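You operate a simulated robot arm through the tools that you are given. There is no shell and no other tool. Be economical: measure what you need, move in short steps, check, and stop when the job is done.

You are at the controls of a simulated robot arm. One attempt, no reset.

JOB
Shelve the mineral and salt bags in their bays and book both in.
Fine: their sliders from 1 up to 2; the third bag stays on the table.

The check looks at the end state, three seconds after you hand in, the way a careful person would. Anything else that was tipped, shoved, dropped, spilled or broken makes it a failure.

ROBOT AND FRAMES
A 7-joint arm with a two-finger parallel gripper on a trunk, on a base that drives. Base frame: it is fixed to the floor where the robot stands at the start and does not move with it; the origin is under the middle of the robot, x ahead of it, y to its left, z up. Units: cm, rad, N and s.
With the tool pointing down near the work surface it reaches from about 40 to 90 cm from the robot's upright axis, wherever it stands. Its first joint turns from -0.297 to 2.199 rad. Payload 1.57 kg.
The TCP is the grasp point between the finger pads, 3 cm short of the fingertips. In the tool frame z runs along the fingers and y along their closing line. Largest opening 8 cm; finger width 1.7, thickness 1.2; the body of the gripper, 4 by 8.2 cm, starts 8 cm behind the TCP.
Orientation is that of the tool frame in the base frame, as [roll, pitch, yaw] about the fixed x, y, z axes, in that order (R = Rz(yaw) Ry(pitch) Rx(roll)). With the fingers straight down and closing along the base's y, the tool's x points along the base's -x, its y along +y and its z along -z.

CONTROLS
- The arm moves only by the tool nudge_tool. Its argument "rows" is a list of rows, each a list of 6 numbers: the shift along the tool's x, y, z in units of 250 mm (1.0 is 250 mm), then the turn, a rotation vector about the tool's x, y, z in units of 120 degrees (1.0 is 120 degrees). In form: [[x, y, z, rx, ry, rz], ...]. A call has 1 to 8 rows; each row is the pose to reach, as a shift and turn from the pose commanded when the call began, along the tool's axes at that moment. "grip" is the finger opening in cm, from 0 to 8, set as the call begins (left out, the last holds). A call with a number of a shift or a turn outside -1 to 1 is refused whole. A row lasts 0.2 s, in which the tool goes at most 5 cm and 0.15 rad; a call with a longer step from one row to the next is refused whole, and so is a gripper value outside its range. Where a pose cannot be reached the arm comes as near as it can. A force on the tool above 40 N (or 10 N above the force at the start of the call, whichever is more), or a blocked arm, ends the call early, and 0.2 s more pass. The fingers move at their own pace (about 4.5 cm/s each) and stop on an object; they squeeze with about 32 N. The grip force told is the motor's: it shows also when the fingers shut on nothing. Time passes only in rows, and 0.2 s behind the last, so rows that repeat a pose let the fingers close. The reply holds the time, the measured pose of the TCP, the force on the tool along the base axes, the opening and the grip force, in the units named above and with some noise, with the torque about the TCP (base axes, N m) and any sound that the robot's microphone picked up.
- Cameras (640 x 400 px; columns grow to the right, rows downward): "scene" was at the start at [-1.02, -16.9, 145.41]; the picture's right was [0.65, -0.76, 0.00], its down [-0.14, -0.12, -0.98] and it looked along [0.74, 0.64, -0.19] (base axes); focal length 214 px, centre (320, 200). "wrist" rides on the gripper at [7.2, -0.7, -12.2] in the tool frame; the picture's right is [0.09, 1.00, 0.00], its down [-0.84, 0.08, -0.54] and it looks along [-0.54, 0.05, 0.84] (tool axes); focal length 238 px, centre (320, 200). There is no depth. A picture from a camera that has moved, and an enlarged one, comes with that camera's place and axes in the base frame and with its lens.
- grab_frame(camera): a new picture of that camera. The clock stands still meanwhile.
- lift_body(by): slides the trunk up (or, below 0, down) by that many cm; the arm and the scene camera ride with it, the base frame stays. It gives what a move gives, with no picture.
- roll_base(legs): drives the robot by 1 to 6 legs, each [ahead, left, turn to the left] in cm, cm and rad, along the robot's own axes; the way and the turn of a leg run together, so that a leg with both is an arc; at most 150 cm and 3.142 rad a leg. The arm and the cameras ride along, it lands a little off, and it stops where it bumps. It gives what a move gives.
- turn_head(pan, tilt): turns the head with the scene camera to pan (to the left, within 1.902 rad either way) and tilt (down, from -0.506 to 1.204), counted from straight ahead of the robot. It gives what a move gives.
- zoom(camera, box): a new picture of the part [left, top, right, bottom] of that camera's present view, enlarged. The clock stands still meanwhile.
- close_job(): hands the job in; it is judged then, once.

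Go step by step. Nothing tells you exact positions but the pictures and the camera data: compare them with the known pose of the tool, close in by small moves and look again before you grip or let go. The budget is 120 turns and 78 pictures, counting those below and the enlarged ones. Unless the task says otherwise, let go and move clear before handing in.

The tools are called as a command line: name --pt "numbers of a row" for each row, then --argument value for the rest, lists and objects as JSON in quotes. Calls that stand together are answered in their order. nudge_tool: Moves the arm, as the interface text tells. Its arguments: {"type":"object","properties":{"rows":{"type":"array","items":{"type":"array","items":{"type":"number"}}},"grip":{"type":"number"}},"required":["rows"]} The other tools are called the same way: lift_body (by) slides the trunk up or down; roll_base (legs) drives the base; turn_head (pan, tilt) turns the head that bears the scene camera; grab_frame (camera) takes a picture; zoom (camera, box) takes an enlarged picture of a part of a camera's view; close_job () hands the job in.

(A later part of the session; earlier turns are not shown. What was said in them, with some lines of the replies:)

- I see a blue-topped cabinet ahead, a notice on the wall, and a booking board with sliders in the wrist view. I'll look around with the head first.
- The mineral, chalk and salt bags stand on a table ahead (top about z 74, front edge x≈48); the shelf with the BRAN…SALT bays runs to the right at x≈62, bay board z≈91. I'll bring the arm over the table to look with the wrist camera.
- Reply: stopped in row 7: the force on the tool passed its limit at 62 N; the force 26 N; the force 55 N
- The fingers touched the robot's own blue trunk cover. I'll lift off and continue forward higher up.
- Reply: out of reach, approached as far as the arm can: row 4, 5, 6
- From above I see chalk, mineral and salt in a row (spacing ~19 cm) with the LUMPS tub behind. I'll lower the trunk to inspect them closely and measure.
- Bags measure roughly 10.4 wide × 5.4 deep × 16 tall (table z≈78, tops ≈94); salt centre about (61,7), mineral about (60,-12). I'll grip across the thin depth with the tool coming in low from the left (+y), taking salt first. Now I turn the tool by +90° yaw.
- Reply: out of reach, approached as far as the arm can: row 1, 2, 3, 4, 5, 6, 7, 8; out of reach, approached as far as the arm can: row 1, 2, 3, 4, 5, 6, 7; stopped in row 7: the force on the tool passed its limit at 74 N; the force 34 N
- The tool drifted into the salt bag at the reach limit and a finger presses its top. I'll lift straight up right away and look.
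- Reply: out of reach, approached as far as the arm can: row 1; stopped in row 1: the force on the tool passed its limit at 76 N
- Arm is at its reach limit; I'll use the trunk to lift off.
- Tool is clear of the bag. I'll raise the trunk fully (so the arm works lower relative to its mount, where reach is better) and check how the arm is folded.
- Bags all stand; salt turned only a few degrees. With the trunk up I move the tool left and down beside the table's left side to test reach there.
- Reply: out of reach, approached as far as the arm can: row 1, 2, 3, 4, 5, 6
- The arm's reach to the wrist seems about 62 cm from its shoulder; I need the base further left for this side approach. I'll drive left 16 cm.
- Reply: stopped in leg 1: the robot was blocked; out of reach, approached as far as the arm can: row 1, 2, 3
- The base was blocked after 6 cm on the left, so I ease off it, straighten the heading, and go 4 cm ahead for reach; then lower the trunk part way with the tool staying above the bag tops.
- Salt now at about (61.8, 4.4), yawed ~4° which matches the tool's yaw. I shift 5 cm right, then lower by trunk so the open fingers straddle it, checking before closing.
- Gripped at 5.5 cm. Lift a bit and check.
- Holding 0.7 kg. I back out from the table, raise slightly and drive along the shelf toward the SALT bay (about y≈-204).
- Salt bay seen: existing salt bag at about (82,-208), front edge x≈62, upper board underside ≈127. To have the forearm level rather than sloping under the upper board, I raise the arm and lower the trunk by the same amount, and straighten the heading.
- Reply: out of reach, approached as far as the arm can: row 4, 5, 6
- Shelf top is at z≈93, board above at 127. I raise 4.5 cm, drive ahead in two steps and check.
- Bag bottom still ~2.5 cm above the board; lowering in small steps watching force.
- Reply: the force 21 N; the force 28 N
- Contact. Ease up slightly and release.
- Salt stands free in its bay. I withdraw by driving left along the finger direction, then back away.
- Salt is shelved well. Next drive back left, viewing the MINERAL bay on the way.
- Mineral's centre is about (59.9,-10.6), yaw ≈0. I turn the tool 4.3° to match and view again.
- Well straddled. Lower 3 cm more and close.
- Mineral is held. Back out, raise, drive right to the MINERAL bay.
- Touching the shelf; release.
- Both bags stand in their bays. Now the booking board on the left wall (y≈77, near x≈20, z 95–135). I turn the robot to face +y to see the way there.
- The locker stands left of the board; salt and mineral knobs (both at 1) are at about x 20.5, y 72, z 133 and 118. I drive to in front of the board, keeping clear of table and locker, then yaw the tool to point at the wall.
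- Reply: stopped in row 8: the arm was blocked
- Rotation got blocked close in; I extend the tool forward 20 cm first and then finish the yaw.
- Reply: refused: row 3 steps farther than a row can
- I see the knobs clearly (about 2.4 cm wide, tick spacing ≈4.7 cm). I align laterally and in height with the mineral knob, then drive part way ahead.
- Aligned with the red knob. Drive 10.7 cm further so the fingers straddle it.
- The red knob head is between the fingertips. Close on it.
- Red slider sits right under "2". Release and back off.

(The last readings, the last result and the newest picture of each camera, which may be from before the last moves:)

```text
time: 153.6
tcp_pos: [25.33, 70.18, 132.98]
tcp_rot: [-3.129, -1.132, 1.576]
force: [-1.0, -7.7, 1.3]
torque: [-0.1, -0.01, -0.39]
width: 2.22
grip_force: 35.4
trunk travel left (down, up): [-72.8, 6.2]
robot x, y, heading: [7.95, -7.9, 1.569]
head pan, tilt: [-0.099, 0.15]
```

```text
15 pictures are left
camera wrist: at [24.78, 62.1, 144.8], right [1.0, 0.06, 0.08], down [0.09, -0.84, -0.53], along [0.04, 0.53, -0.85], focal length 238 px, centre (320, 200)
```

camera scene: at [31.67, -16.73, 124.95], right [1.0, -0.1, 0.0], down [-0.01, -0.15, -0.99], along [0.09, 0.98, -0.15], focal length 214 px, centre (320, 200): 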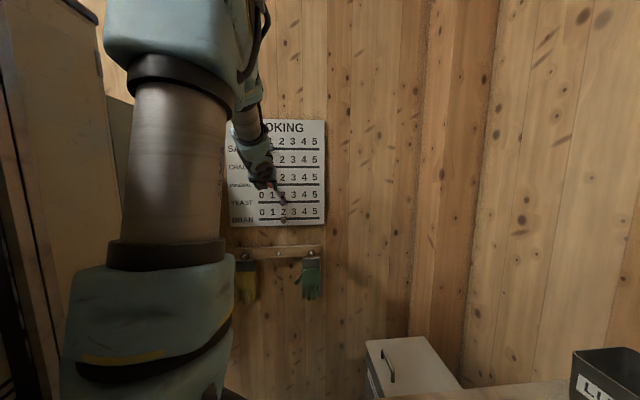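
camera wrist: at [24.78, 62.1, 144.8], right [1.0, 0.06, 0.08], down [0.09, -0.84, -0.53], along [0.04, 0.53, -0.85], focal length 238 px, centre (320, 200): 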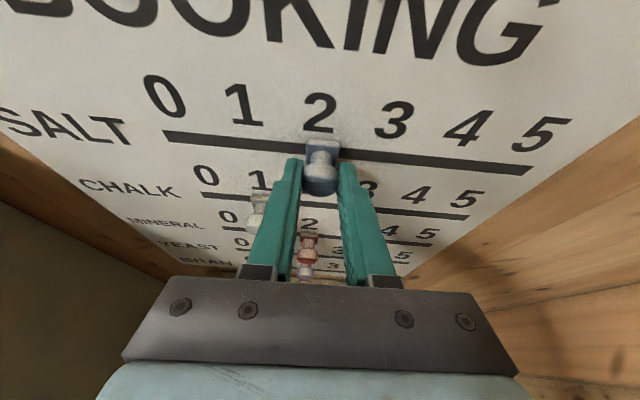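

Blue slider is under "2". Release, back off and check the board.

nudge_tool --pt "0 0 0 0 0 0" --pt "0 0 0 0 0 0" --pt "0 0 0 0 0 0" --grip 4.5

roll_base --legs '[[-45, 0, 0]]'

zoom --camera "scene" --box '[200, 130, 350, 250]'

```text
time: 154.4
tcp_pos: [25.27, 70.44, 132.98]
tcp_rot: [-3.127, -1.133, 1.575]
force: [-0.2, 0.3, 0.1]
torque: [-0.02, 0.0, -0.01]
width: 4.47
grip_force: 0.0
trunk travel left (down, up): [-72.8, 6.2]
robot x, y, heading: [7.77, -8.1, 1.574]
head pan, tilt: [-0.099, 0.15]
```

```text
time: 157.1
tcp_pos: [25.22, 24.97, 132.89]
tcp_rot: [-3.128, -1.133, 1.577]
force: [0.2, 0.1, -0.2]
torque: [-0.03, -0.02, -0.01]
width: 4.46
grip_force: 0.0
trunk travel left (down, up): [-72.8, 6.2]
robot x, y, heading: [7.78, -52.92, 1.57]
head pan, tilt: [-0.099, 0.15]
```

```text
3.33 times, centred on (275, 190) of scene
camera zoom: at [31.69, -51.76, 139.55], right [1.0, -0.1, 0.0], down [-0.01, -0.15, -0.99], along [0.1, 0.98, -0.15], focal length 715 px, centre (470, 233)
```

zoom: 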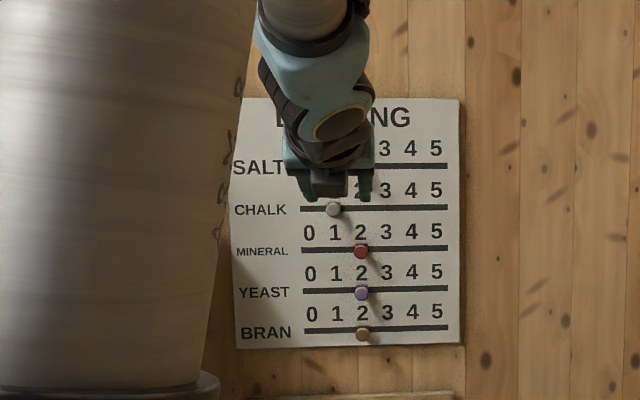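

zoom --camera "wrist" --box '[160, 0, 480, 200]'

turn_head --pan -1.2 --tilt 0.4

grab_frame --camera "scene"

```text
2.00 times, centred on (320, 100) of wrist
camera zoom: at [24.74, 16.9, 144.75], right [1.0, 0.06, 0.08], down [0.09, -0.84, -0.53], along [0.04, 0.53, -0.85], focal length 477 px, centre (320, 400)
```

zoom: 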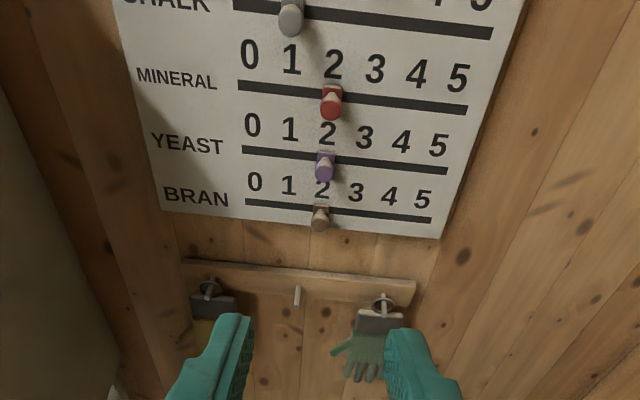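

```text
time: 158.4
tcp_pos: [25.16, 25.03, 132.96]
tcp_rot: [-3.128, -1.132, 1.576]
force: [-0.3, -0.1, 0.7]
torque: [0.02, 0.0, -0.03]
width: 4.5
grip_force: 0.0
trunk travel left (down, up): [-72.8, 6.2]
robot x, y, heading: [7.81, -53.02, 1.573]
head pan, tilt: [-1.201, 0.4]
```

```text
12 pictures are left
camera scene: at [39.41, -57.62, 137.23], right [0.36, -0.93, 0.0], down [-0.36, -0.14, -0.92], along [0.86, 0.34, -0.39], focal length 214 px, centre (320, 200)
```

scene: 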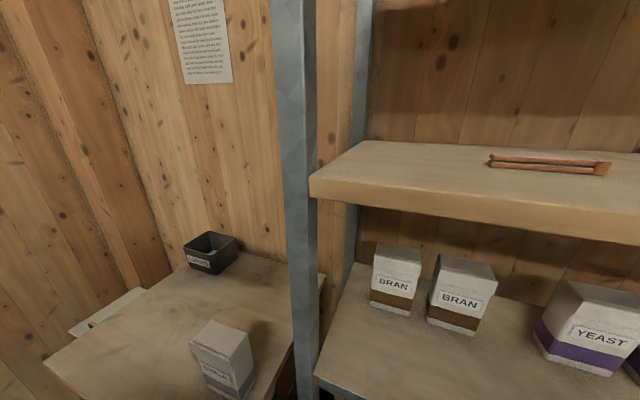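

Chalk still stands on the table and the shelf bags are fine. I back up further to see the salt slider and the shelf.

roll_base --legs '[[-45, 12, 0]]'

turn_head --pan -0.1 --tilt 0.15

grab_frame --camera "scene"

zoom --camera "scene" --box '[260, 140, 380, 230]'

turn_head --pan -1.7 --tilt 0.4

grab_frame --camera "scene"

```text
time: 161.2
tcp_pos: [13.08, -20.04, 132.92]
tcp_rot: [-3.129, -1.133, 1.577]
force: [0.1, 0.3, -0.2]
torque: [0.02, 0.0, -0.01]
width: 4.5
grip_force: 0.1
trunk travel left (down, up): [-72.8, 6.2]
robot x, y, heading: [-4.36, -98.42, 1.576]
head pan, tilt: [-1.201, 0.4]
```

```text
time: 162.5
tcp_pos: [13.08, -20.1, 132.9]
tcp_rot: [-3.127, -1.133, 1.577]
force: [-0.2, -0.6, -0.3]
torque: [-0.02, 0.04, 0.0]
width: 4.49
grip_force: 0.2
trunk travel left (down, up): [-72.8, 6.2]
robot x, y, heading: [-4.02, -97.85, 1.578]
head pan, tilt: [-0.099, 0.15]
```

```text
11 pictures are left
camera scene: at [19.76, -96.84, 139.55], right [1.0, -0.1, 0.0], down [-0.01, -0.15, -0.99], along [0.1, 0.98, -0.15], focal length 214 px, centre (320, 200)
```

scene: 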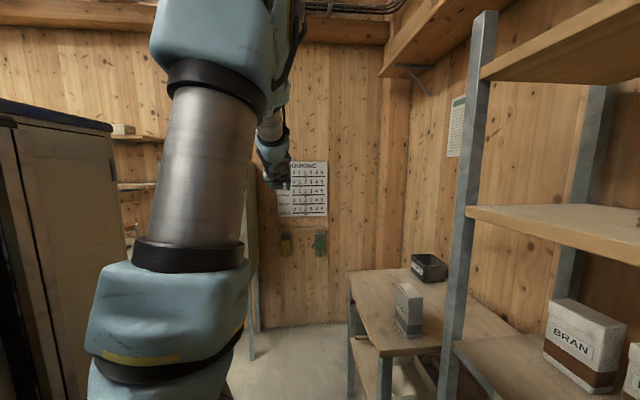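

```text
4.44 times, centred on (320, 185) of scene
camera zoom: at [19.76, -96.84, 139.55], right [1.0, -0.1, 0.0], down [-0.01, -0.15, -0.99], along [0.1, 0.98, -0.15], focal length 953 px, centre (320, 267)
```

zoom: 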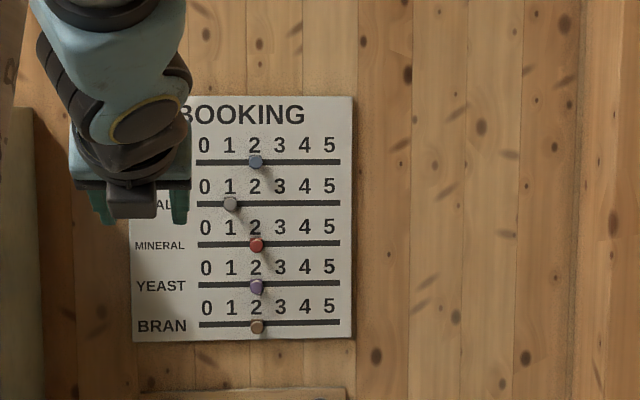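

```text
time: 164.2
tcp_pos: [13.16, -20.07, 132.88]
tcp_rot: [-3.127, -1.134, 1.577]
force: [0.1, 0.3, -0.2]
torque: [-0.03, 0.01, 0.02]
width: 4.5
grip_force: 0.0
trunk travel left (down, up): [-72.8, 6.2]
robot x, y, heading: [-3.87, -98.29, 1.573]
head pan, tilt: [-1.7, 0.4]
```

```text
9 pictures are left
camera scene: at [28.05, -107.22, 137.23], right [-0.13, -0.99, 0.0], down [-0.39, 0.05, -0.92], along [0.91, -0.12, -0.39], focal length 214 px, centre (320, 200)
```

scene: 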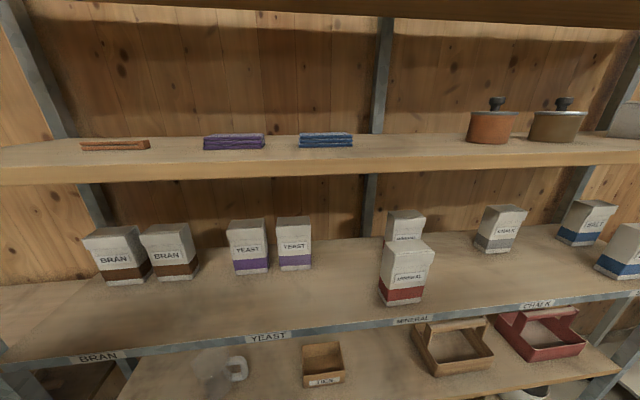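

Mineral and salt stand upright in their bays, both sliders read 2, the chalk bag is still on the table, and the tool is clear; handing in.

close_job

```text
The job is handed in.
```

I shelved the mineral and salt bags in their bays and moved both their sliders from 1 to 2. The chalk bag is still on the table, and I handed the job in.

- **Contacts:** The fingers pressed the salt bag on the first approach and shifted it about 3 cm; it stayed upright. They also touched the robot's own trunk cover. The base stopped against something on its left, most likely the locker, which still looked upright in place afterwards.
- **Placement:** Each new bag stands upright near the front edge of its bay, in front of the bag already there, with its label facing out. The other bags on the shelf and the other sliders looked unchanged.
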